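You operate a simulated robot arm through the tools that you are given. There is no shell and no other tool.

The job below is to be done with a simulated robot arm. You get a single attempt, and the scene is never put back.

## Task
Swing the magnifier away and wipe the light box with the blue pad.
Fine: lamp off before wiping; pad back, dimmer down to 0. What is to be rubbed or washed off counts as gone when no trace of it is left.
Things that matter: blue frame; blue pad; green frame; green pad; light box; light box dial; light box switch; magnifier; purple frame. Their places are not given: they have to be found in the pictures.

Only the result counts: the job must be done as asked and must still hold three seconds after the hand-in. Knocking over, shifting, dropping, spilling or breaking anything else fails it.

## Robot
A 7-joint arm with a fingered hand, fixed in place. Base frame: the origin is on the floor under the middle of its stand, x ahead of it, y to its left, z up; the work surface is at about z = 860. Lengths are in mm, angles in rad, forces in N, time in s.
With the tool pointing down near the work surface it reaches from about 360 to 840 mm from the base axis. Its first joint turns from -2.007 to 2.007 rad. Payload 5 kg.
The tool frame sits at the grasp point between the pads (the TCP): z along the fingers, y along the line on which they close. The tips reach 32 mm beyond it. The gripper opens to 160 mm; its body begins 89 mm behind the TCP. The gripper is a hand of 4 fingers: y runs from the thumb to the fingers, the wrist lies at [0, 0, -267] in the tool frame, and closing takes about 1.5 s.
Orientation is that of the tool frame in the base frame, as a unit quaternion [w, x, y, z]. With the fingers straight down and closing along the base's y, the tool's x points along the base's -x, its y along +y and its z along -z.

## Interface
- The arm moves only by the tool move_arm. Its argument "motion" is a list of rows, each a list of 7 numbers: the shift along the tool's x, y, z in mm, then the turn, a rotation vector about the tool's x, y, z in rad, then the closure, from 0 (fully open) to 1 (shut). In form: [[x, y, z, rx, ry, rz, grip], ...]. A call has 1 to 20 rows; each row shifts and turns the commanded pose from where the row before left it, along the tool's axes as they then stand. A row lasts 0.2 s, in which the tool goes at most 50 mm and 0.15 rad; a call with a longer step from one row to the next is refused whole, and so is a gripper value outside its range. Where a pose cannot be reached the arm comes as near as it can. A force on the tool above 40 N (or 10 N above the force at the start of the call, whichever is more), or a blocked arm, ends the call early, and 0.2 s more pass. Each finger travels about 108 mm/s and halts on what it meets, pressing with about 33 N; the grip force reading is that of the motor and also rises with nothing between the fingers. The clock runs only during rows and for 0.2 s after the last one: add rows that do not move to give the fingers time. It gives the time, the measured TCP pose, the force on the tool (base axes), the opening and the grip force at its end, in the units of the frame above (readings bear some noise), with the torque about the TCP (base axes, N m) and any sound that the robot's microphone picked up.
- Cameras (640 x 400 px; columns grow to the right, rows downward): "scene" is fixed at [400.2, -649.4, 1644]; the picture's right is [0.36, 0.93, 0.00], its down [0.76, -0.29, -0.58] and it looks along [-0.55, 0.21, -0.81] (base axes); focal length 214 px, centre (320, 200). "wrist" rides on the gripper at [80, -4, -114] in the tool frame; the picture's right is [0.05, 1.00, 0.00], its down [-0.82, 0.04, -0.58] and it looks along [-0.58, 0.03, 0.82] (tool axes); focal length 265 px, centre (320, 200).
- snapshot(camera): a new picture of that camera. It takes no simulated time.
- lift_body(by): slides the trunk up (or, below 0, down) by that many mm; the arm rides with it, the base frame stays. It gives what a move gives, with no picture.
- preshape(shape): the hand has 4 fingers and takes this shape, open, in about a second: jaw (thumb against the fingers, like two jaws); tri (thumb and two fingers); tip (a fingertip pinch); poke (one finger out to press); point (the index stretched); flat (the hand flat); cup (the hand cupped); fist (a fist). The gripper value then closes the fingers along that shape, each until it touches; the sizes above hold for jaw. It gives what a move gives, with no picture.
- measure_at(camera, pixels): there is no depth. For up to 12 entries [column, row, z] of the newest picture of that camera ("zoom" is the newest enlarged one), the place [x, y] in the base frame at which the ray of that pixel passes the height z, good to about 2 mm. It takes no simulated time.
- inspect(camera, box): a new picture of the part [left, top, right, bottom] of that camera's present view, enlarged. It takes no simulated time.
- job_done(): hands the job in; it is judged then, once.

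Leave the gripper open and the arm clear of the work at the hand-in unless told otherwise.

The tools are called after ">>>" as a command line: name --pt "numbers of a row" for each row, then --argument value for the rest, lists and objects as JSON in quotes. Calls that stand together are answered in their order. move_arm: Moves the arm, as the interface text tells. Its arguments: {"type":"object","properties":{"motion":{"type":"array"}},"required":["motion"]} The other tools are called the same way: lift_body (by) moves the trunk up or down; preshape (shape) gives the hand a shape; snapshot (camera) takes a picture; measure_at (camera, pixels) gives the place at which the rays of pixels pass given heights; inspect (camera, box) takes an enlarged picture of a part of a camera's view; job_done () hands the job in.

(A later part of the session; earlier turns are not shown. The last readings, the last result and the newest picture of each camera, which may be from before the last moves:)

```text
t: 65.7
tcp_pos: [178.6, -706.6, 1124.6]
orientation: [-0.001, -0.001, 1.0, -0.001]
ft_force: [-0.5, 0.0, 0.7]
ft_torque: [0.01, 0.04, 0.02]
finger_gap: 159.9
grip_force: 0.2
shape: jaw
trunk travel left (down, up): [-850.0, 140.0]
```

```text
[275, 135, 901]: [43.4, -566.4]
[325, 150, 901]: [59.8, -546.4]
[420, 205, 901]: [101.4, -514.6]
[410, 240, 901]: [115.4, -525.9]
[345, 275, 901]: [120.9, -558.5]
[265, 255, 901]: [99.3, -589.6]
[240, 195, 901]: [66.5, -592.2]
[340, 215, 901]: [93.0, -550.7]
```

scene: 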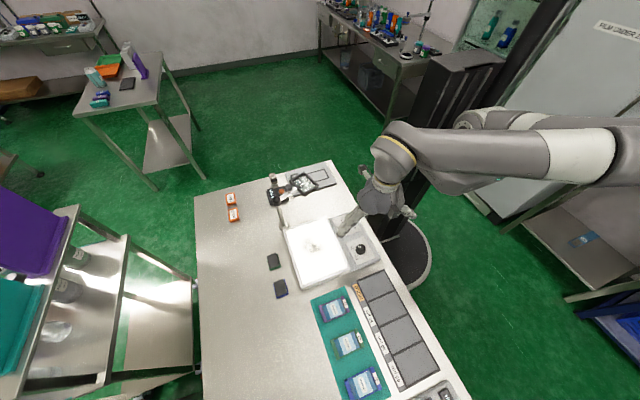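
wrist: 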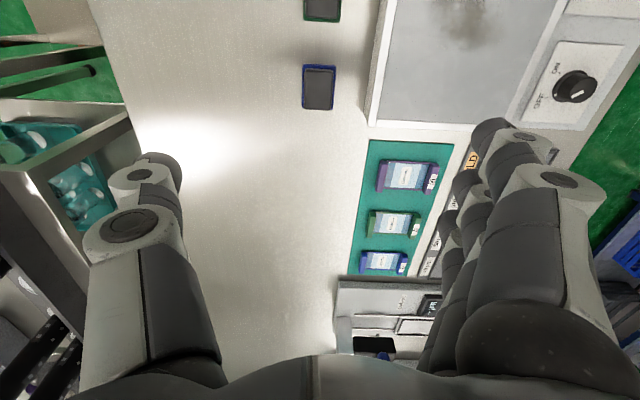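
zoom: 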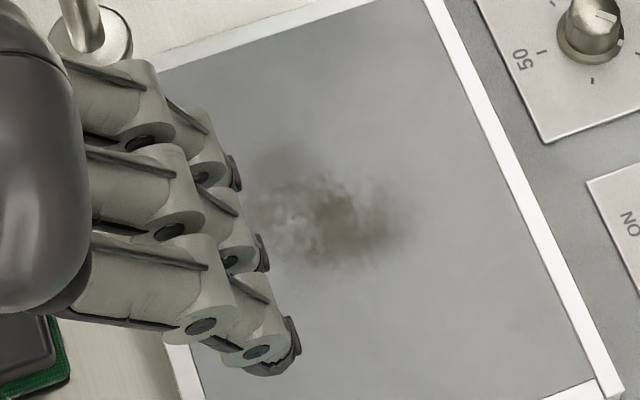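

The smudge spans about x 40–125, y -600 to -510. To grip the pad without touching the light box or the green pad, I'll use "tip" with the tool turned to -90°, so thumb and finger close along x on the block's 46 mm length. First I'll turn and centre it at height.

>>> preshape --shape "tip"

>>> move_arm --pt "-1.2 -2 0 0 0 0.1428 0" --pt "0 0 0 0 0 0.1428 0" --pt "0 0 0 0 0 0.1428 0" --pt "0 0 0 0 0 0.1428 0" --pt "0 0 0 0 0 0.1428 0" --pt "0 0 0 0 0 0.1428 0.2" --pt "0 0 0 0 0 0.1428 0.3" --pt "0 0 0 0 0 0.1428 0.45" --pt "0 0 0 0 0 0.1428 0.45" --pt "0 0 0 0 0 0.1428 0.45" --pt "0 0 0 0 0 0.1428 0.45" --pt "0 0 30 0 0 0 0.45" --pt "0 0 40 0 0 0 0.45" --pt "0 0 30 0 0 0 0.45" --pt "0 0 0 0 0 0 0.45"

>>> snapshot --camera "wrist"

>>> inspect --camera "scene" --box '[230, 210, 390, 350]'

```text
t: 66.6
tcp_pos: [178.5, -707.9, 1124.7]
orientation: [0.0, -0.001, 1.0, -0.001]
ft_force: [-0.1, 0.4, 0.7]
ft_torque: [-0.03, 0.03, 0.0]
finger_gap: 159.8
grip_force: 0.1
shape: tip
trunk travel left (down, up): [-850.0, 140.0]
```

```text
t: 69.8
tcp_pos: [149.3, -657.6, 1031.1]
orientation: [0.0, 0.706, 0.708, 0.0]
ft_force: [-0.3, 0.0, 1.2]
ft_torque: [0.0, 0.01, 0.02]
finger_gap: 88.7
grip_force: 0.1
shape: tip
out of reach, approached as far as the arm can: row 10, 11, 13, 14
trunk travel left (down, up): [-850.0, 140.0]
```

```text
taken
```

wrist: 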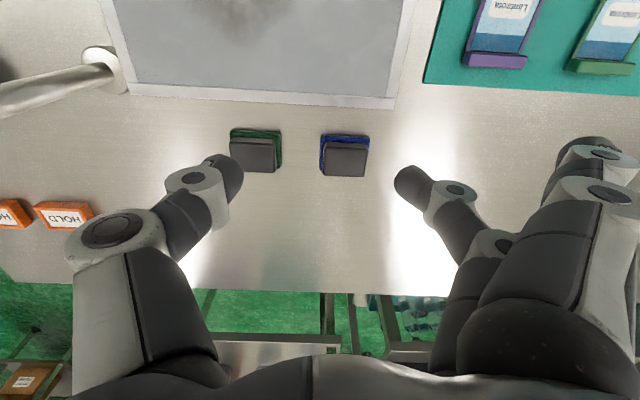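

```text
2.86 times, centred on (310, 280) of scene
```

zoom: 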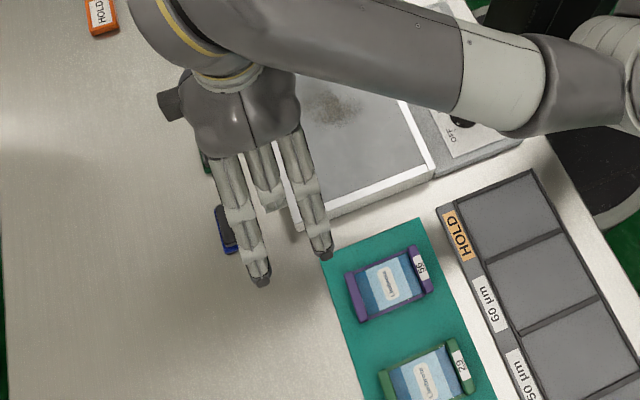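

At -90° the arm can't reach the pad; it stopped short at (149,-658). The opposite heading, +90°, lies in the range that worked well earlier. I'll rise and turn back through 0° first, reopening.

>>> move_arm --pt "0 0 -30 0 0 0 0.3" --pt "0 0 -40 0 0 0 0.1" --pt "0 0 -30 0 0 0 0" --pt "0 0 0 0 0 -0.15 0" --pt "0 0 0 0 0 -0.15 0" --pt "0 0 0 0 0 -0.15 0" --pt "0 0 0 0 0 -0.15 0" --pt "0 0 0 0 0 -0.15 0" --pt "0 0 0 0 0 -0.15 0" --pt "0 0 0 0 0 -0.15 0" --pt "0 0 0 0 0 -0.15 0" --pt "0 0 0 0 0 -0.15 0" --pt "0 0 0 0 0 -0.15 0" --pt "0 0 0 0 0 -0.07 0"

>>> preshape --shape "jaw"

```text
t: 72.8
tcp_pos: [149.5, -657.4, 1131.0]
orientation: [0.0, 0.0, 1.0, -0.001]
ft_force: [-0.1, 0.8, -0.4]
ft_torque: [-0.06, 0.02, -0.02]
finger_gap: 159.8
grip_force: 0.0
shape: tip
trunk travel left (down, up): [-850.0, 140.0]
```

```text
t: 73.7
tcp_pos: [149.7, -658.3, 1131.1]
orientation: [0.0, 0.0, 1.0, 0.0]
ft_force: [-0.3, 0.5, -0.6]
ft_torque: [0.01, 0.03, 0.0]
finger_gap: 160.0
grip_force: 0.1
shape: jaw
trunk travel left (down, up): [-850.0, 140.0]
```

Now I'll turn to +90° and centre over the pad at (180,-708), partly closing to about 85 mm.

>>> move_arm --pt "0 0 0 0 0 -0.1428 0" --pt "0 0 0 0 0 -0.1428 0" --pt "0 0 0 0 0 -0.1428 0" --pt "0 0 0 0 0 -0.1428 0" --pt "0 0 0 0 0 -0.1428 0" --pt "0 0 0 0 0 -0.1428 0" --pt "0 0 0 0 0 -0.1428 0.1" --pt "0 0 0 0 0 -0.1428 0.2" --pt "0 0 0 0 0 -0.1428 0.3" --pt "0 0 0 0 0 -0.1428 0.47" --pt "0 0 0 0 0 -0.1428 0.47" --pt "25.1 -15.2 0 0 0 0 0.47" --pt "25.1 -15.2 0 0 0 0 0.47" --pt "0 0 30 0 0 0 0.47" --pt "0 0 30 0 0 0 0.47" --pt "0 0 0 0 0 0 0.47"

>>> snapshot --camera "wrist"

>>> inspect --camera "scene" --box '[230, 210, 390, 350]'

```text
t: 77.1
tcp_pos: [180.8, -707.6, 1070.1]
orientation: [-0.002, -0.707, 0.707, -0.001]
ft_force: [0.6, -0.2, 0.4]
ft_torque: [-0.04, -0.05, 0.04]
finger_gap: 85.3
grip_force: 0.0
shape: jaw
trunk travel left (down, up): [-850.0, 140.0]
```

```text
taken
```

wrist: 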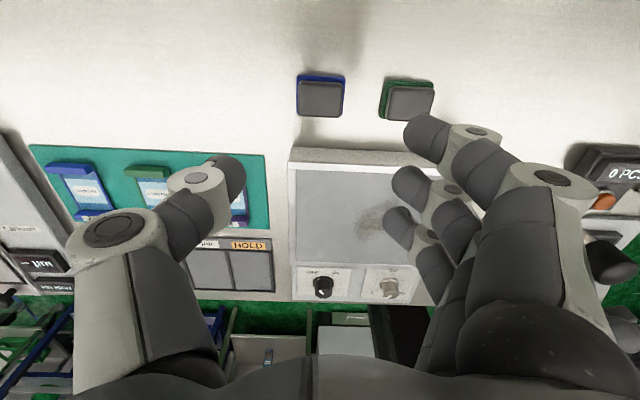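

```text
2.86 times, centred on (310, 280) of scene
```

zoom: 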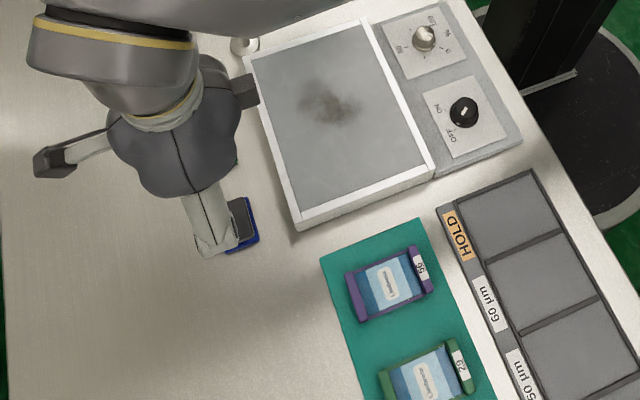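

The tool is at +90° right over the pad; the block appears at wrist (320,100), as predicted. I'll narrow the gap to about 62 mm so the finger knuckles stay clear of the green pad, then descend to z ≈ 940 and look.

>>> move_arm --pt "0 0 0 0 0 0 0.55" --pt "0 0 0 0 0 0 0.61" --pt "0 0 35 0 0 0 0.61" --pt "0 0 35 0 0 0 0.61" --pt "0 0 35 0 0 0 0.61" --pt "0 0 25 0 0 0 0.61" --pt "0 0 0 0 0 0 0.61"

>>> snapshot --camera "wrist"

>>> inspect --camera "scene" --box '[240, 240, 320, 320]'

```text
t: 78.7
tcp_pos: [180.6, -708.3, 940.8]
orientation: [0.0, -0.706, 0.708, -0.001]
ft_force: [0.2, 0.1, -0.6]
ft_torque: [0.01, 0.01, 0.02]
finger_gap: 62.8
grip_force: 0.0
shape: jaw
trunk travel left (down, up): [-850.0, 140.0]
```

```text
taken
```

wrist: 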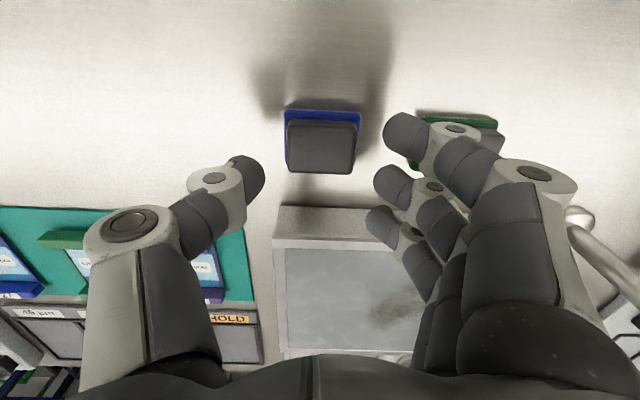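

```text
5.00 times, centred on (280, 280) of scene
```

zoom: 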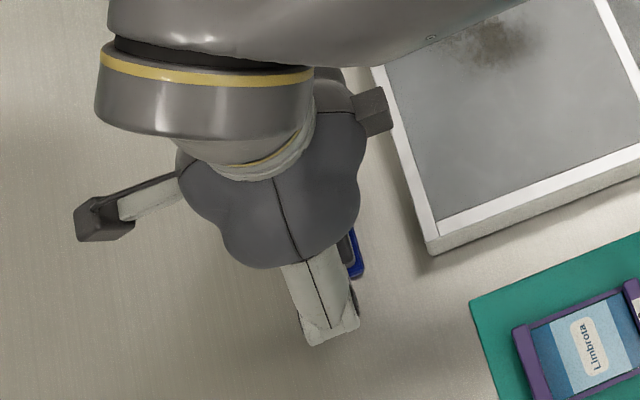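

All is lined up: the pad is centred between the thumb and the middle finger. Descending to z ≈ 904.

>>> move_arm --pt "0 0 15 0 0 0 0.61" --pt "0 0 12 0 0 0 0.61" --pt "0 0 10 0 0 0 0.61" --pt "0 0 0 0 0 0 0.61"

>>> snapshot --camera "wrist"

```text
t: 79.7
tcp_pos: [180.9, -708.3, 904.1]
orientation: [0.0, 0.707, -0.707, 0.001]
ft_force: [-0.6, -0.1, 0.5]
ft_torque: [0.02, 0.04, 0.01]
finger_gap: 63.4
grip_force: 0.0
shape: jaw
trunk travel left (down, up): [-850.0, 140.0]
```

```text
taken
```

wrist: 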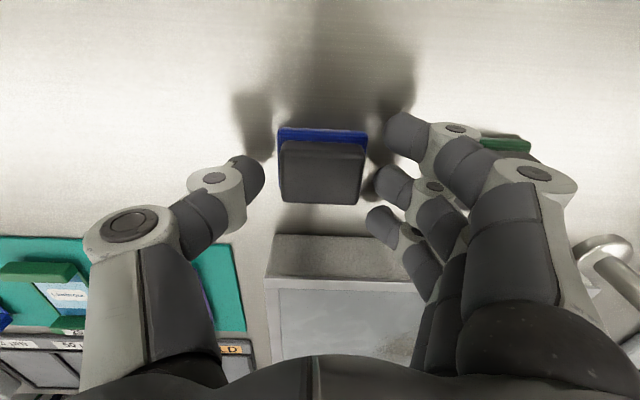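

No contact forces. Closing on the block.

>>> move_arm --pt "0 0 0 0 0 0 0.7" --pt "0 0 0 0 0 0 0.8" --pt "0 0 0 0 0 0 0.9" --pt "0 0 0 0 0 0 1" --pt "0 0 0 0 0 0 1" --pt "0 0 0 0 0 0 1" --pt "0 0 0 0 0 0 1"

>>> snapshot --camera "wrist"

>>> inspect --camera "scene" --box '[240, 240, 320, 320]'

```text
t: 81.3
tcp_pos: [181.8, -708.8, 906.0]
orientation: [-0.001, -0.707, 0.707, -0.001]
ft_force: [3.6, -0.8, 8.2]
ft_torque: [-0.05, 0.12, 0.03]
finger_gap: 19.5
grip_force: 32.7
shape: jaw
trunk travel left (down, up): [-850.0, 140.0]
```

```text
taken
```

wrist: 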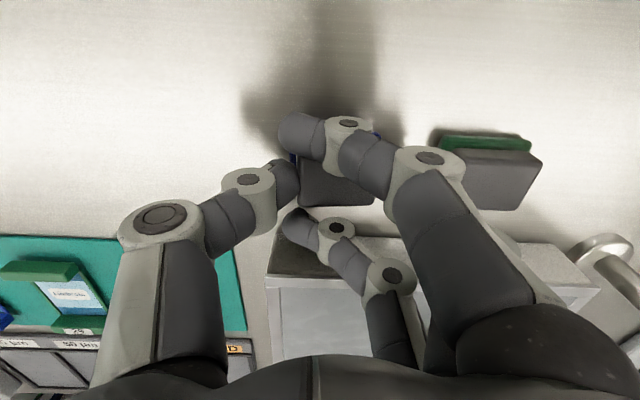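

```text
5.00 times, centred on (280, 280) of scene
```

zoom: 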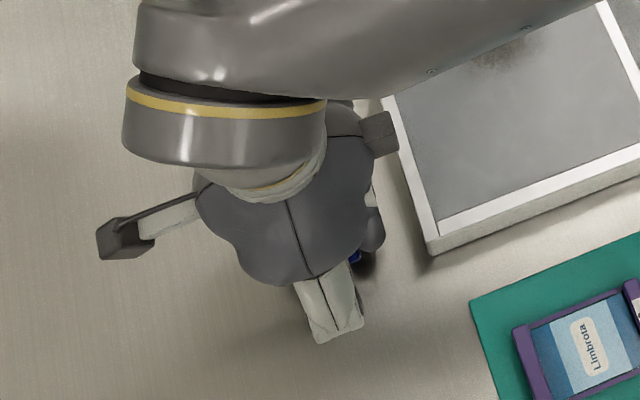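

Closed. The middle finger and thumb hold the block, and the outer fingers flank it. The block slid a few mm toward the fingers; I'll account for that when putting it back. Lifting 60 mm to check the hold.

>>> move_arm --pt "0 0 -8 0 0 0 1" --pt "0 0 -12 0 0 0 1" --pt "0 0 -20 0 0 0 1" --pt "0 0 -25 0 0 0 1" --pt "0 0 0 0 0 0 1"

>>> snapshot --camera "wrist"

>>> inspect --camera "scene" --box '[240, 220, 340, 320]'

```text
t: 82.5
tcp_pos: [180.9, -708.7, 968.0]
orientation: [-0.001, -0.707, 0.707, -0.001]
ft_force: [0.4, -0.2, -0.1]
ft_torque: [-0.01, 0.02, 0.03]
finger_gap: 18.7
grip_force: 33.4
shape: jaw
trunk travel left (down, up): [-850.0, 140.0]
```

```text
taken
```

wrist: 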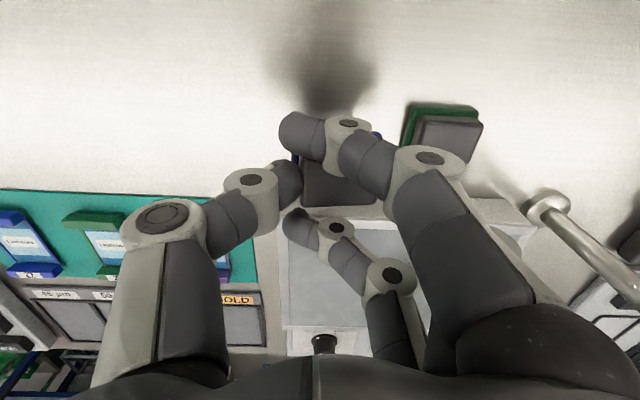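

```text
4.00 times, centred on (290, 270) of scene
```

zoom: 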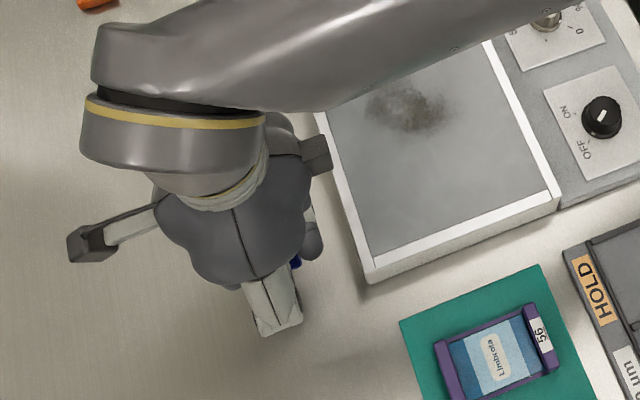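

The pad is lifted with the hand. I'll zoom in on it with the wrist camera to check its attitude in the grip.

>>> inspect --camera "wrist" --box '[260, 100, 400, 240]'

>>> inspect --camera "scene" --box '[345, 0, 425, 0]'

```text
2.86 times, centred on (330, 170) of wrist
```

zoom: 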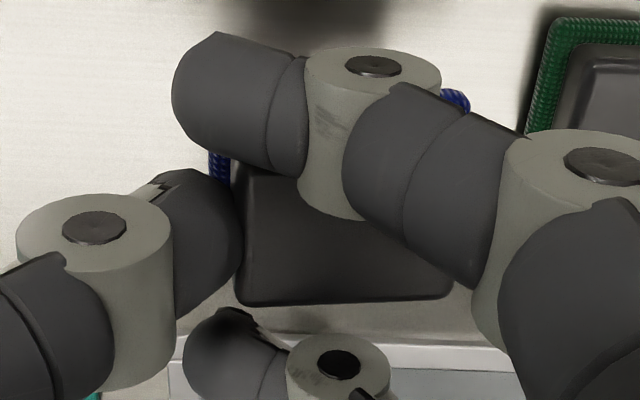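

```text
refused: the box must be [left, top, right, bottom]
```

The block is held flat, offset about 11 mm toward the fingers (pad centre ≈ TCP x − 11). The pad bottom is about 45 mm below the TCP, so contact with the box should come near TCP z ≈ 946. I'll carry it above the smudge centre.

>>> move_arm --pt "0 0 -16 0 0 0 1" --pt "0 0 -16 0 0 0 1" --pt "-30.7 17 0 0 0 0 1" --pt "-30.7 17 0 0 0 0 1" --pt "-30.7 17 0 0 0 0 1" --pt "-30.7 17 0 0 0 0 1" --pt "-30.9 17 0 0 0 0 1" --pt "0 0 14 0 0 0 1" --pt "0 0 14 0 0 0 1" --pt "0 0 10 0 0 0 1" --pt "0 0 5 0 0 0 1" --pt "0 0 0 0 0 0 1"

>>> snapshot --camera "wrist"

>>> inspect --camera "scene" --box '[240, 170, 380, 290]'

```text
t: 85.1
tcp_pos: [94.6, -553.5, 957.1]
orientation: [-0.001, -0.707, 0.707, -0.001]
ft_force: [-0.2, -0.5, -0.7]
ft_torque: [-0.03, -0.04, 0.01]
finger_gap: 18.7
grip_force: 32.9
shape: jaw
trunk travel left (down, up): [-850.0, 140.0]
```

```text
taken
```

wrist: 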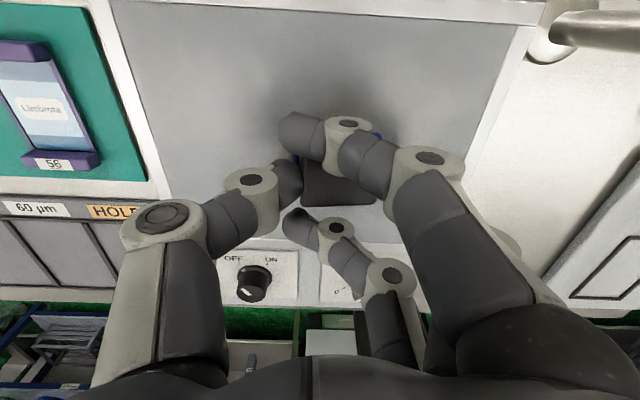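

```text
3.33 times, centred on (310, 230) of scene
```

zoom: 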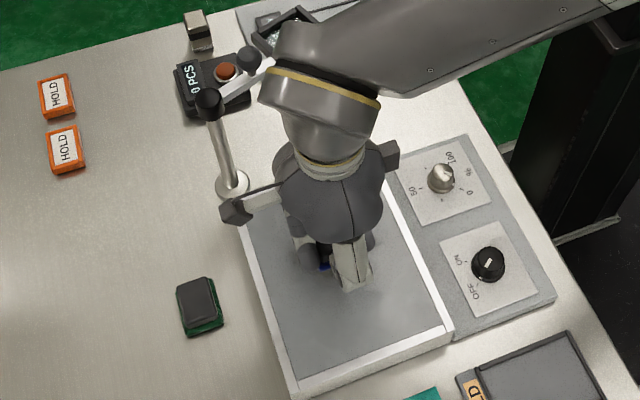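

The pad is above the smudge with no contact yet (z 957). I'll lower slowly in 3 mm steps until the force shows contact.

>>> move_arm --pt "0 0 3 0 0 0 1" --pt "0 0 3 0 0 0 1" --pt "0 0 3 0 0 0 1" --pt "0 0 2 0 0 0 1" --pt "0 0 0 0 0 0 1"

```text
t: 86.3
tcp_pos: [96.6, -553.9, 947.4]
orientation: [0.002, 0.707, -0.707, 0.002]
ft_force: [4.1, -1.1, 17.3]
ft_torque: [0.0, 0.45, 0.0]
finger_gap: 19.6
grip_force: 33.0
shape: jaw
trunk travel left (down, up): [-850.0, 140.0]
```

Contact at 17 N of pressing force. I'll start rubbing: first lane at pad x ≈ 85, strokes along y between about -512 and -598.

>>> move_arm --pt "-10.5 0 0 0 0 0 1" --pt "-10.5 0 0 0 0 0 1" --pt "-10.5 0 0 0 0 0 1" --pt "-10.5 0 0 0 0 0 1" --pt "12.3 0 0 0 0 0 1" --pt "12.3 0 0 0 0 0 1" --pt "12.3 0 0 0 0 0 1" --pt "12.3 0 0 0 0 0 1" --pt "12.3 0 0 0 0 0 1" --pt "12.3 0 0 0 0 0 1" --pt "12.3 0 0 0 0 0 1"

>>> snapshot --camera "wrist"

>>> inspect --camera "scene" --box '[260, 200, 360, 290]'

```text
t: 88.7
tcp_pos: [93.7, -598.8, 947.1]
orientation: [-0.001, -0.707, 0.708, -0.002]
ft_force: [0.8, 2.5, 6.4]
ft_torque: [0.08, 0.26, -0.08]
finger_gap: 19.4
grip_force: 33.1
shape: jaw
trunk travel left (down, up): [-850.0, 140.0]
```

```text
taken
```

wrist: 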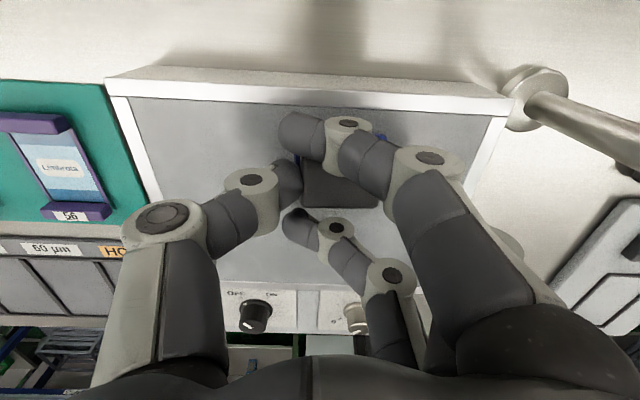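

```text
4.44 times, centred on (310, 245) of scene
```

zoom: 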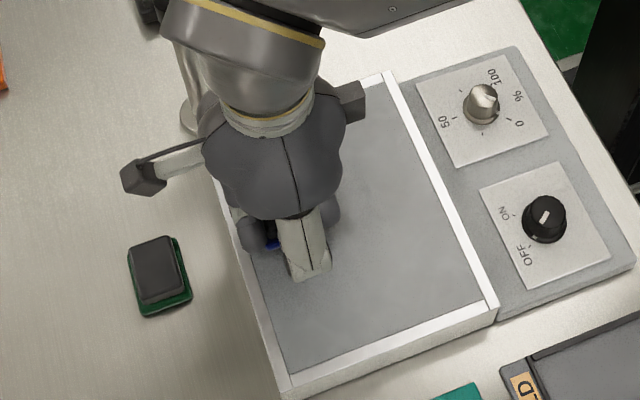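

Most of the smudge in view is already fading. The pressing force dropped to 6 N, so I'll press about 1.5 mm more and do the lane at smaller x (pad x ≈ 58), there and back.

>>> move_arm --pt "0 8.7 0.5 0 0 0 1" --pt "0 8.7 0.5 0 0 0 1" --pt "0 8.6 0.5 0 0 0 1" --pt "-12.3 0 0 0 0 0 1" --pt "-12.3 0 0 0 0 0 1" --pt "-12.3 0 0 0 0 0 1" --pt "-12.3 0 0 0 0 0 1" --pt "-12.3 0 0 0 0 0 1" --pt "-12.3 0 0 0 0 0 1" --pt "-12.3 0 0 0 0 0 1" --pt "0 -8 0 0 0 0 1" --pt "0 -5 0 0 0 0 1" --pt "12.3 0 0 0 0 0 1" --pt "12.3 0 0 0 0 0 1" --pt "12.3 0 0 0 0 0 1" --pt "12.3 0 0 0 0 0 1" --pt "12.3 0 0 0 0 0 1" --pt "12.3 0 0 0 0 0 1" --pt "12.3 0 0 0 0 0 1"

>>> inspect --camera "scene" --box '[260, 200, 360, 290]'

```text
t: 92.7
tcp_pos: [82.1, -599.2, 946.3]
orientation: [0.001, 0.708, -0.706, 0.001]
ft_force: [-1.0, 2.7, 6.2]
ft_torque: [0.07, 0.29, -0.09]
finger_gap: 19.4
grip_force: 32.6
shape: jaw
trunk travel left (down, up): [-850.0, 140.0]
```

```text
4.44 times, centred on (310, 245) of scene
```

zoom: 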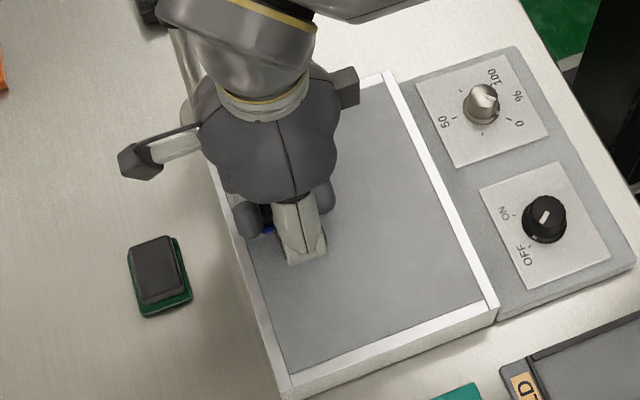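

The right half already looks clean. I'll continue with lanes at larger x (pad x ≈ 97 and 113), pressing slightly more.

>>> move_arm --pt "0 -8.7 0.4 0 0 0 1" --pt "0 -8.7 0.4 0 0 0 1" --pt "0 -8.6 0.4 0 0 0 1" --pt "-12.3 0 0 0 0 0 1" --pt "-12.3 0 0 0 0 0 1" --pt "-12.3 0 0 0 0 0 1" --pt "-12.3 0 0 0 0 0 1" --pt "-12.3 0 0 0 0 0 1" --pt "-12.3 0 0 0 0 0 1" --pt "-12.3 0 0 0 0 0 1" --pt "0 -8 0 0 0 0 1" --pt "0 -8 0 0 0 0 1" --pt "12.3 0 0 0 0 0 1" --pt "12.3 0 0 0 0 0 1" --pt "12.3 0 0 0 0 0 1" --pt "12.3 0 0 0 0 0 1" --pt "12.3 0 0 0 0 0 1" --pt "12.3 0 0 0 0 0 1" --pt "12.3 0 0 0 0 0 1"

>>> inspect --camera "scene" --box '[260, 200, 360, 290]'

>>> snapshot --camera "wrist"

```text
t: 96.7
tcp_pos: [124.9, -598.8, 944.9]
orientation: [-0.002, -0.707, 0.707, -0.001]
ft_force: [-0.4, 2.3, 8.2]
ft_torque: [0.04, 0.35, -0.13]
finger_gap: 19.6
grip_force: 33.2
shape: jaw
trunk travel left (down, up): [-850.0, 140.0]
```

```text
4.44 times, centred on (310, 245) of scene
```

zoom: 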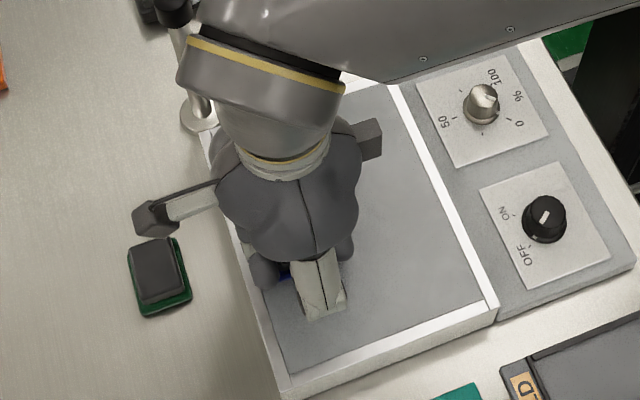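

```text
taken
```

wrist: 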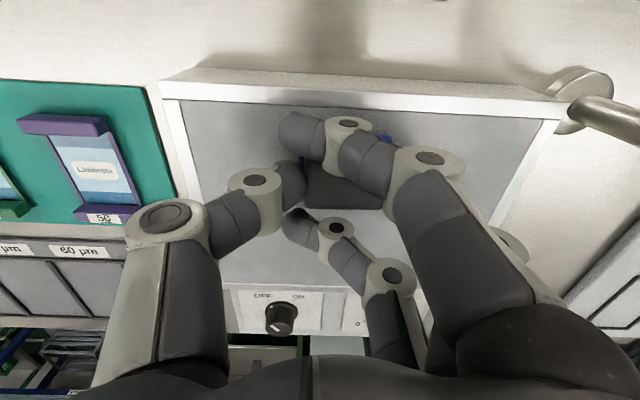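

I'll lift the pad off and move it aside toward its place to see how the surface looks.

>>> move_arm --pt "0 0 -12 0 0 0 1" --pt "0 0 -20 0 0 0 1" --pt "0 0 -25 0 0 0 1" --pt "27 -16 0 0 0 0 1" --pt "27 -16 0 0 0 0 1" --pt "27 -16 0 0 0 0 1" --pt "28 -16 0 0 0 0 1" --pt "0 0 0 0 0 0 1"

>>> inspect --camera "scene" --box '[270, 210, 360, 290]'

>>> snapshot --camera "wrist"

```text
t: 98.5
tcp_pos: [188.1, -708.2, 1001.5]
orientation: [0.001, 0.707, -0.707, 0.002]
ft_force: [1.0, 0.8, -1.2]
ft_torque: [-0.04, -0.03, 0.0]
finger_gap: 18.8
grip_force: 32.9
shape: jaw
trunk travel left (down, up): [-850.0, 140.0]
```

```text
5.00 times, centred on (315, 250) of scene
```

zoom: 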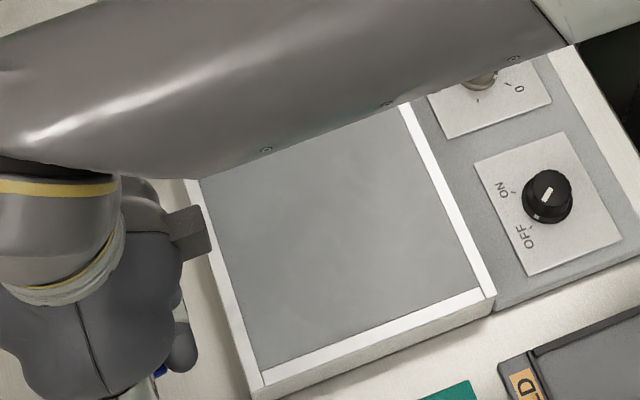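

```text
taken
```

wrist: 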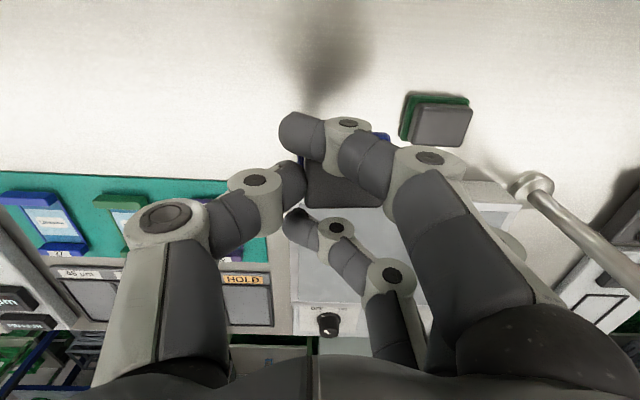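

The lower part is clean, but the forearm hides the upper part of the box from the scene camera. I'll go straight above the box at z ≈ 1150 so the wrist camera can see the whole surface.

>>> move_arm --pt "0 0 -35 0 0 0 1" --pt "-25.5 17.2 -19 0 0 0 1" --pt "-25.5 17.2 -19 0 0 0 1" --pt "-25.5 17.2 -19 0 0 0 1" --pt "-25.5 17.2 -19 0 0 0 1" --pt "-25.5 17.2 -19 0 0 0 1" --pt "-25.5 17.2 -19 0 0 0 1" --pt "0 0 0 0 0 0 1"

>>> snapshot --camera "wrist"

>>> inspect --camera "wrist" --box '[210, 20, 430, 150]'

>>> inspect --camera "scene" --box '[270, 190, 360, 290]'

```text
t: 100.3
tcp_pos: [85.3, -555.1, 1149.5]
orientation: [0.001, 0.707, -0.707, 0.001]
ft_force: [-0.3, -0.1, -0.4]
ft_torque: [-0.02, 0.01, 0.02]
finger_gap: 19.1
grip_force: 33.0
shape: jaw
trunk travel left (down, up): [-850.0, 140.0]
```

```text
taken
```

wrist: 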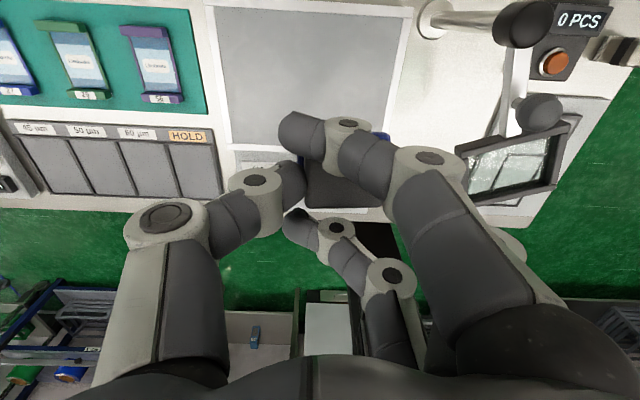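

```text
2.91 times, centred on (320, 85) of wrist
```

zoom: 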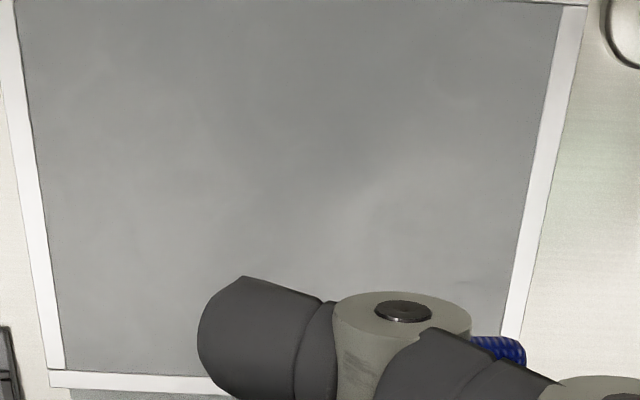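

```text
4.00 times, centred on (315, 240) of scene
```

zoom: 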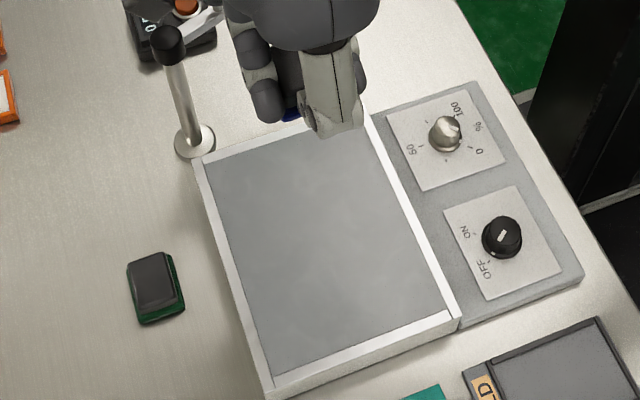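

The surface looks uniform. I'll zoom tighter for any faint residue, including a possible tiny mark at wrist (368,114).

>>> inspect --camera "wrist" --box '[300, 40, 400, 130]'

>>> inspect --camera "scene" --box '[290, 225, 340, 265]'

>>> measure_at --camera "wrist" --pixels '[[368, 114, 901], [320, 88, 901], [350, 100, 901], [300, 20, 901]]'

```text
4.44 times, centred on (350, 85) of wrist
```

zoom: 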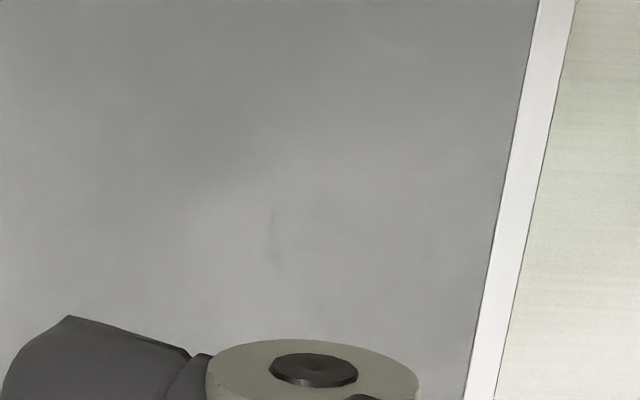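

```text
10.00 times, centred on (315, 245) of scene
```

zoom: 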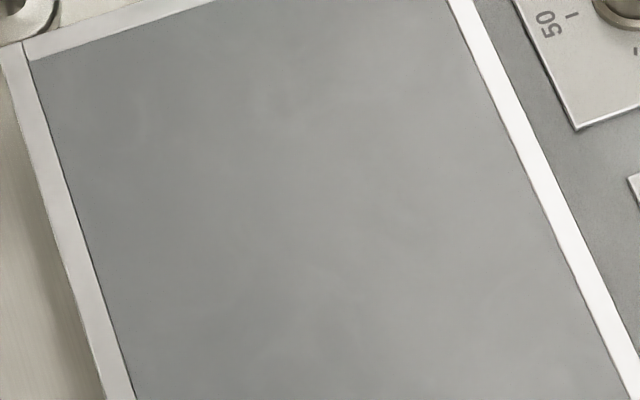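

```text
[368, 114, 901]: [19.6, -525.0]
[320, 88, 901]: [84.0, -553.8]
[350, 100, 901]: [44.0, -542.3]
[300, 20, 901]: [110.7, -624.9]
```

It looks clean, but faint streaks are hard to judge. For safety I'll do a second full round with strokes along x. Going down again at pad (55,-598).

>>> move_arm --pt "21.5 9.6 0 0 0 0 1" --pt "21.5 9.6 0 0 0 0 1" --pt "0 0 38 0 0 0 1" --pt "0 0 38 0 0 0 1" --pt "0 0 38 0 0 0 1" --pt "0 0 38 0 0 0 1" --pt "0 0 38 0 0 0 1" --pt "0 0 8 0 0 0 1" --pt "0 0 4 0 0 0 1" --pt "0 0 3 0 0 0 1" --pt "0 0 0 0 0 0 1"

```text
t: 102.7
tcp_pos: [66.9, -598.0, 945.6]
orientation: [0.002, 0.707, -0.707, 0.002]
ft_force: [2.2, -1.4, 9.1]
ft_torque: [0.01, 0.35, -0.02]
finger_gap: 19.2
grip_force: 32.9
shape: jaw
trunk travel left (down, up): [-850.0, 140.0]
```

Contact at 9 N. Rubbing along x in lanes stepping +14 mm in y.

>>> move_arm --pt "0 -12 0.5 0 0 0 1" --pt "0 -12 0.3 0 0 0 1" --pt "0 -12 0 0 0 0 1" --pt "0 -12 0 0 0 0 1" --pt "0 -12 0 0 0 0 1" --pt "-14 0 0 0 0 0 1" --pt "0 12 0 0 0 0 1" --pt "0 12 0 0 0 0 1" --pt "0 12 0 0 0 0 1" --pt "0 12 0 0 0 0 1" --pt "0 12 0 0 0 0 1" --pt "-14 0 0 0 0 0 1" --pt "0 -12 0 0 0 0 1" --pt "0 -12 0 0 0 0 1" --pt "0 -12 0 0 0 0 1" --pt "0 -12 0 0 0 0 1" --pt "0 -12 0 0 0 0 1" --pt "-14 0 0 0 0 0 1"

>>> move_arm --pt "0 12 0.3 0 0 0 1" --pt "0 12 0.3 0 0 0 1" --pt "0 12 0 0 0 0 1" --pt "0 12 0 0 0 0 1" --pt "0 12 0 0 0 0 1" --pt "-14 0 0 0 0 0 1" --pt "0 -12 0 0 0 0 1" --pt "0 -12 0 0 0 0 1" --pt "0 -12 0 0 0 0 1" --pt "0 -12 0 0 0 0 1" --pt "0 -12 0 0 0 0 1" --pt "-14 0 0 0 0 0 1" --pt "0 12 0 0 0 0 1" --pt "0 12 0 0 0 0 1" --pt "0 12 0 0 0 0 1" --pt "0 12 0 0 0 0 1" --pt "0 12 0 0 0 0 1" --pt "-14 0 0 0 0 0 1"

>>> move_arm --pt "0 -12 0.3 0 0 0 1" --pt "0 -12 0.3 0 0 0 1" --pt "0 -12 0 0 0 0 1" --pt "0 -12 0 0 0 0 1" --pt "0 -12 0 0 0 0 1" --pt "0 0 0 0 0 0 1"

```text
t: 106.5
tcp_pos: [125.9, -555.6, 944.6]
orientation: [0.002, 0.708, -0.707, 0.001]
ft_force: [0.9, -2.7, 10.1]
ft_torque: [-0.1, 0.4, 0.11]
finger_gap: 19.4
grip_force: 32.8
shape: jaw
trunk travel left (down, up): [-850.0, 140.0]
```

```text
t: 110.3
tcp_pos: [64.4, -513.5, 943.2]
orientation: [-0.001, -0.707, 0.707, 0.0]
ft_force: [-1.4, -3.8, 12.9]
ft_torque: [-0.06, 0.55, 0.18]
finger_gap: 19.7
grip_force: 33.1
shape: jaw
trunk travel left (down, up): [-850.0, 140.0]
```

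```text
t: 111.7
tcp_pos: [125.0, -513.9, 942.5]
orientation: [0.001, 0.707, -0.707, 0.001]
ft_force: [-5.5, -0.3, 14.9]
ft_torque: [0.02, 0.85, 0.0]
finger_gap: 19.5
grip_force: 33.0
shape: jaw
trunk travel left (down, up): [-850.0, 140.0]
```

The second round is complete with 10–15 N of pressing. Lifting and looking again from above, slightly shifted so different parts are visible.

>>> move_arm --pt "0 0 -15 0 0 0 1" --pt "0 0 -35 0 0 0 1" --pt "0 0 -40 0 0 0 1" --pt "0 0 -40 0 0 0 1" --pt "0 0 -40 0 0 0 1" --pt "-10 10 -40 0 0 0 1" --pt "0 0 0 0 0 0 1"

>>> snapshot --camera "wrist"

>>> inspect --camera "wrist" --box '[230, 0, 400, 120]'

>>> inspect --camera "scene" --box '[280, 210, 350, 290]'

```text
t: 113.3
tcp_pos: [116.1, -504.8, 1152.5]
orientation: [0.0, -0.707, 0.707, -0.001]
ft_force: [0.1, -0.4, -1.0]
ft_torque: [0.04, -0.01, 0.0]
finger_gap: 18.9
grip_force: 32.7
shape: jaw
trunk travel left (down, up): [-850.0, 140.0]
```

```text
taken
```

wrist: 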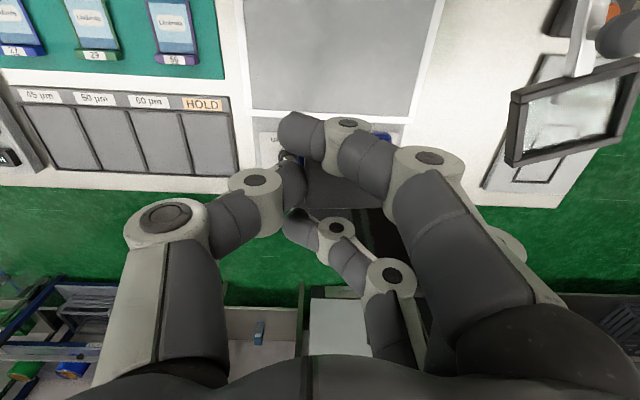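

```text
3.33 times, centred on (315, 60) of wrist
```

zoom: 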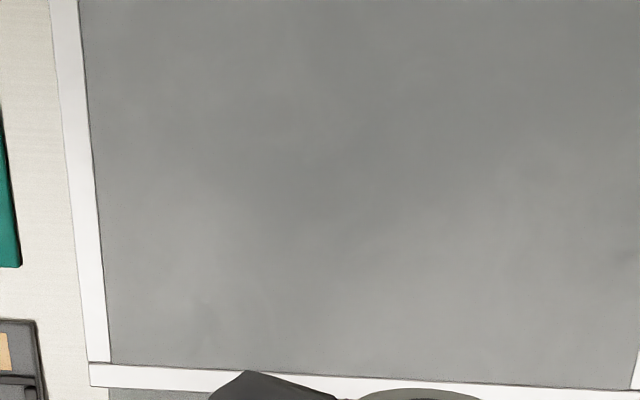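

```text
5.00 times, centred on (315, 250) of scene
```

zoom: 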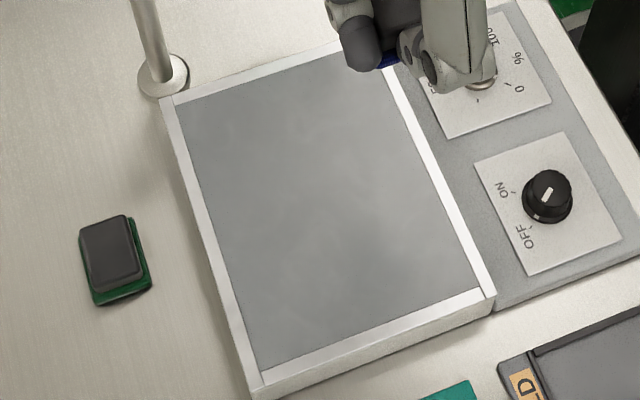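

The box is evenly clean. Before putting the pad back I'll check how it sits in the hand now.

>>> inspect --camera "wrist" --box '[260, 100, 400, 230]'

>>> inspect --camera "scene" --box '[330, 195, 390, 240]'

```text
3.08 times, centred on (330, 165) of wrist
```

zoom: 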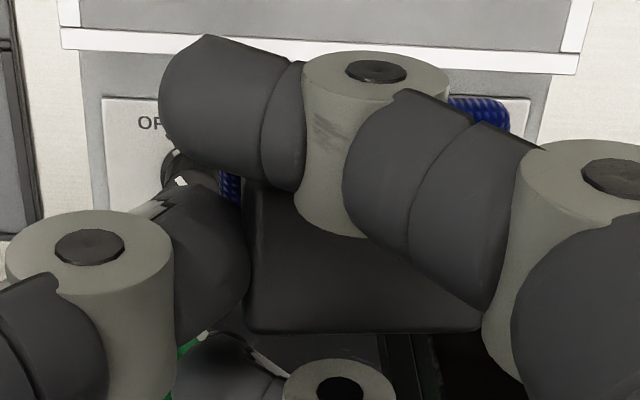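

```text
8.89 times, centred on (360, 218) of scene
```

zoom: 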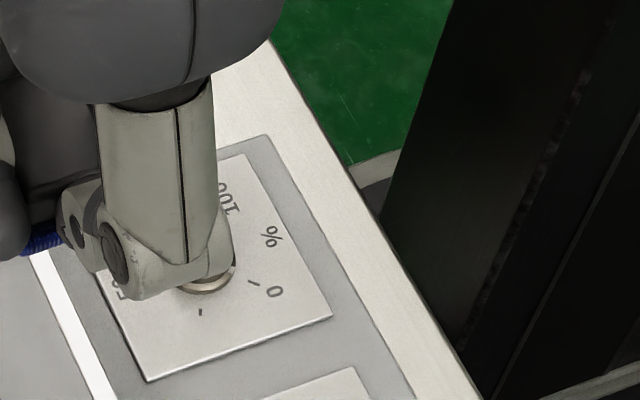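

The pad sits about 15–17 mm toward the fingers now. I'll carry it to above its original place, with the TCP at about (197,-708.5) so the pad centre comes to (180,-708), at z ≈ 1000.

>>> move_arm --pt "29.1 -11.6 21.7 0 0 0 1" --pt "29.1 -11.6 21.7 0 0 0 1" --pt "29.1 -11.6 21.7 0 0 0 1" --pt "29.1 -11.6 21.7 0 0 0 1" --pt "29.1 -11.6 21.7 0 0 0 1" --pt "29.1 -11.6 21.7 0 0 0 1" --pt "29.1 -11.6 21.7 0 0 0 1" --pt "0 0 0 0 0 0 1"

>>> snapshot --camera "wrist"

>>> inspect --camera "wrist" --box '[260, 100, 400, 230]'

>>> inspect --camera "scene" --box '[250, 240, 330, 320]'

```text
t: 115.1
tcp_pos: [196.7, -707.4, 1000.9]
orientation: [0.002, 0.708, -0.707, 0.001]
ft_force: [-0.7, 0.1, -1.0]
ft_torque: [-0.01, -0.01, 0.02]
finger_gap: 19.0
grip_force: 32.8
shape: jaw
trunk travel left (down, up): [-850.0, 140.0]
```

```text
taken
```

wrist: 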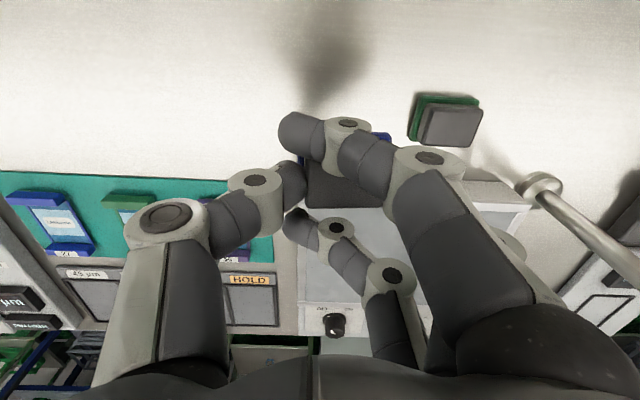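

```text
3.08 times, centred on (330, 165) of wrist
```

zoom: 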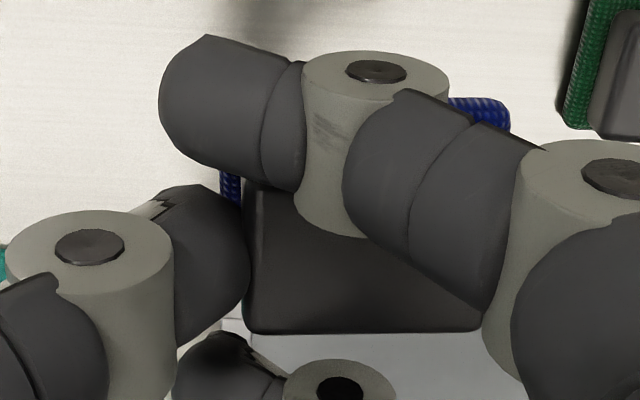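

```text
5.00 times, centred on (290, 280) of scene
```

zoom: 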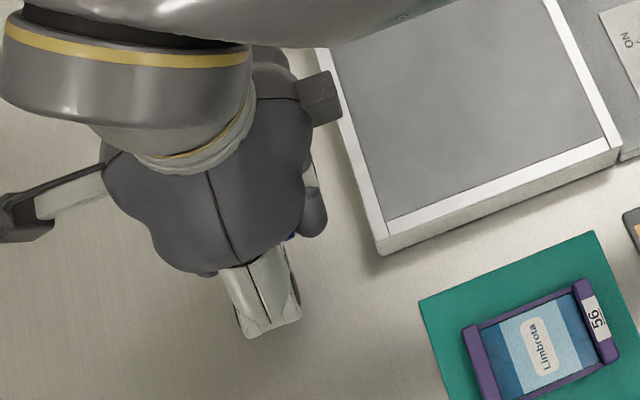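

From the felt corner I estimate the pad centre at TCP x − 16, so about (180.7,-707.5): right over its old place. Lowering toward the table.

>>> move_arm --pt "0 0 28 0 0 0 1" --pt "0 0 28 0 0 0 1" --pt "0.8 0 26 0 0 0 1" --pt "0 0 6 0 0 0 1" --pt "0 0 4 0 0 0 1" --pt "0 0 3 0 0 0 1" --pt "0 0 2 0 0 0 1" --pt "0 0 0 0 0 0 1"

>>> snapshot --camera "wrist"

>>> inspect --camera "scene" --box '[250, 240, 330, 320]'

```text
t: 116.9
tcp_pos: [196.1, -709.2, 904.1]
orientation: [0.001, 0.707, -0.707, 0.001]
ft_force: [-0.3, 0.2, -0.5]
ft_torque: [0.01, 0.03, 0.01]
finger_gap: 19.0
grip_force: 33.5
shape: jaw
trunk travel left (down, up): [-850.0, 140.0]
```

```text
taken
```

wrist: 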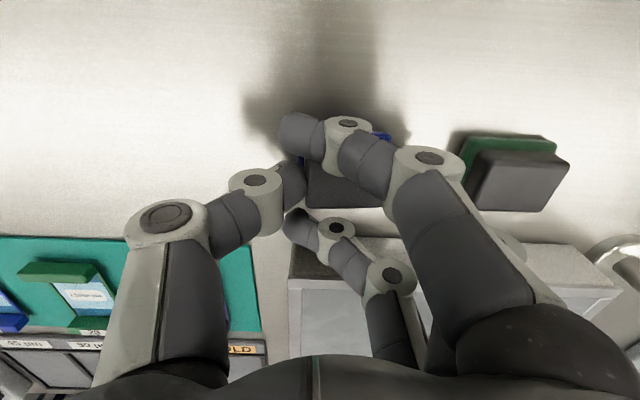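

```text
5.00 times, centred on (290, 280) of scene
```

zoom: 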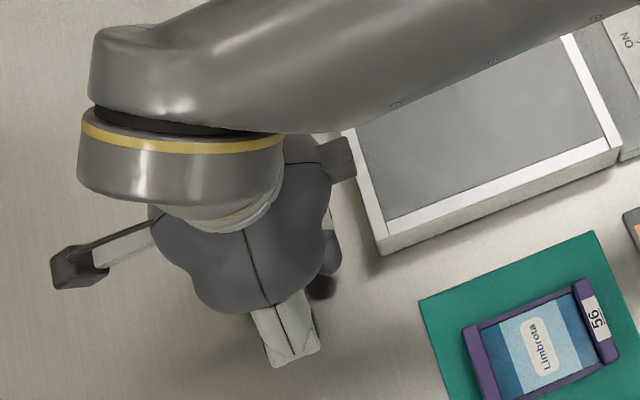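

No contact yet at z 904. Lowering in 1 mm steps.

>>> move_arm --pt "0 0 1 0 0 0 1" --pt "0 0 1 0 0 0 1" --pt "0 0 0 0 0 0 1"

```text
t: 117.7
tcp_pos: [196.5, -707.0, 902.7]
orientation: [0.0, 0.707, -0.707, 0.001]
ft_force: [-0.7, -0.4, -0.4]
ft_torque: [0.0, -0.03, -0.01]
finger_gap: 19.3
grip_force: 32.6
shape: jaw
trunk travel left (down, up): [-850.0, 140.0]
```

>>> move_arm --pt "0 0 1 0 0 0 1" --pt "0 0 1 0 0 0 1" --pt "0 0 0 0 0 0 1"

```text
t: 118.5
tcp_pos: [197.0, -708.6, 899.9]
orientation: [0.001, 0.707, -0.707, 0.001]
ft_force: [0.7, -0.1, 1.6]
ft_torque: [0.01, 0.05, 0.0]
finger_gap: 19.1
grip_force: 33.1
shape: jaw
trunk travel left (down, up): [-850.0, 140.0]
```

First hint of contact (1.6 N) at z ≈ 900. I'll lower one more mm to seat it.

>>> move_arm --pt "0 0 0.8 0 0 0 1" --pt "0 0 0 0 0 0 1"

```text
t: 119.1
tcp_pos: [196.5, -708.4, 900.4]
orientation: [-0.001, -0.707, 0.707, -0.001]
ft_force: [0.7, -1.3, 5.1]
ft_torque: [0.0, 0.18, -0.03]
finger_gap: 19.2
grip_force: 32.6
shape: jaw
trunk travel left (down, up): [-850.0, 140.0]
```

The pad is seated (5 N). Opening to a gap of about 95 mm, which clears the block and stays clear of the green pad.

>>> move_arm --pt "0 0 0 0 0 0 0.9" --pt "0 0 0 0 0 0 0.8" --pt "0 0 0 0 0 0 0.7" --pt "0 0 0 0 0 0 0.6" --pt "0 0 0 0 0 0 0.5" --pt "0 0 0 0 0 0 0.4" --pt "0 0 0 0 0 0 0.4" --pt "0 0 0 0 0 0 0.4"

>>> snapshot --camera "wrist"

>>> inspect --camera "scene" --box '[250, 240, 330, 320]'

```text
t: 120.9
tcp_pos: [197.3, -709.3, 899.8]
orientation: [0.0, 0.707, -0.707, 0.0]
ft_force: [-0.9, -0.5, 0.3]
ft_torque: [0.01, -0.01, -0.01]
finger_gap: 95.4
grip_force: 0.0
shape: jaw
trunk travel left (down, up): [-850.0, 140.0]
```

```text
taken
```

wrist: 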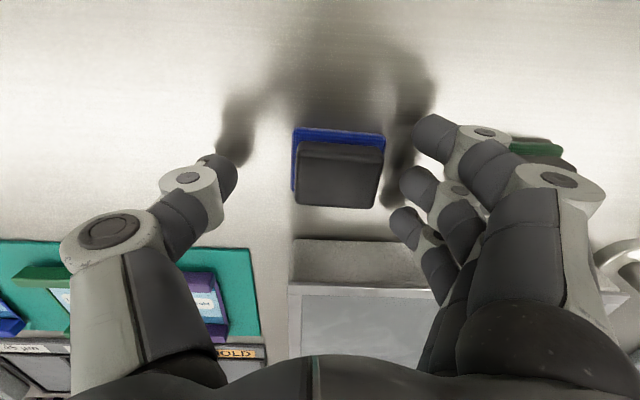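

```text
5.00 times, centred on (290, 280) of scene
```

zoom: 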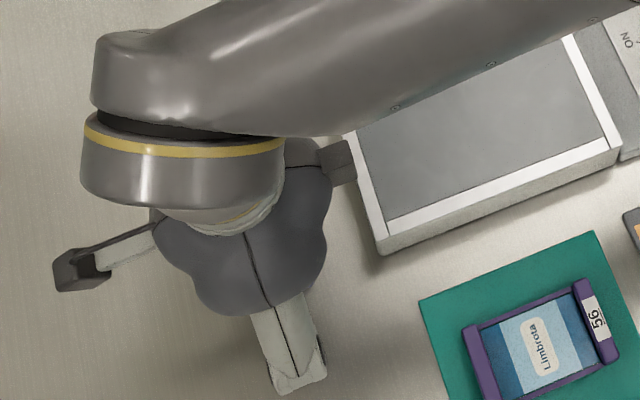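

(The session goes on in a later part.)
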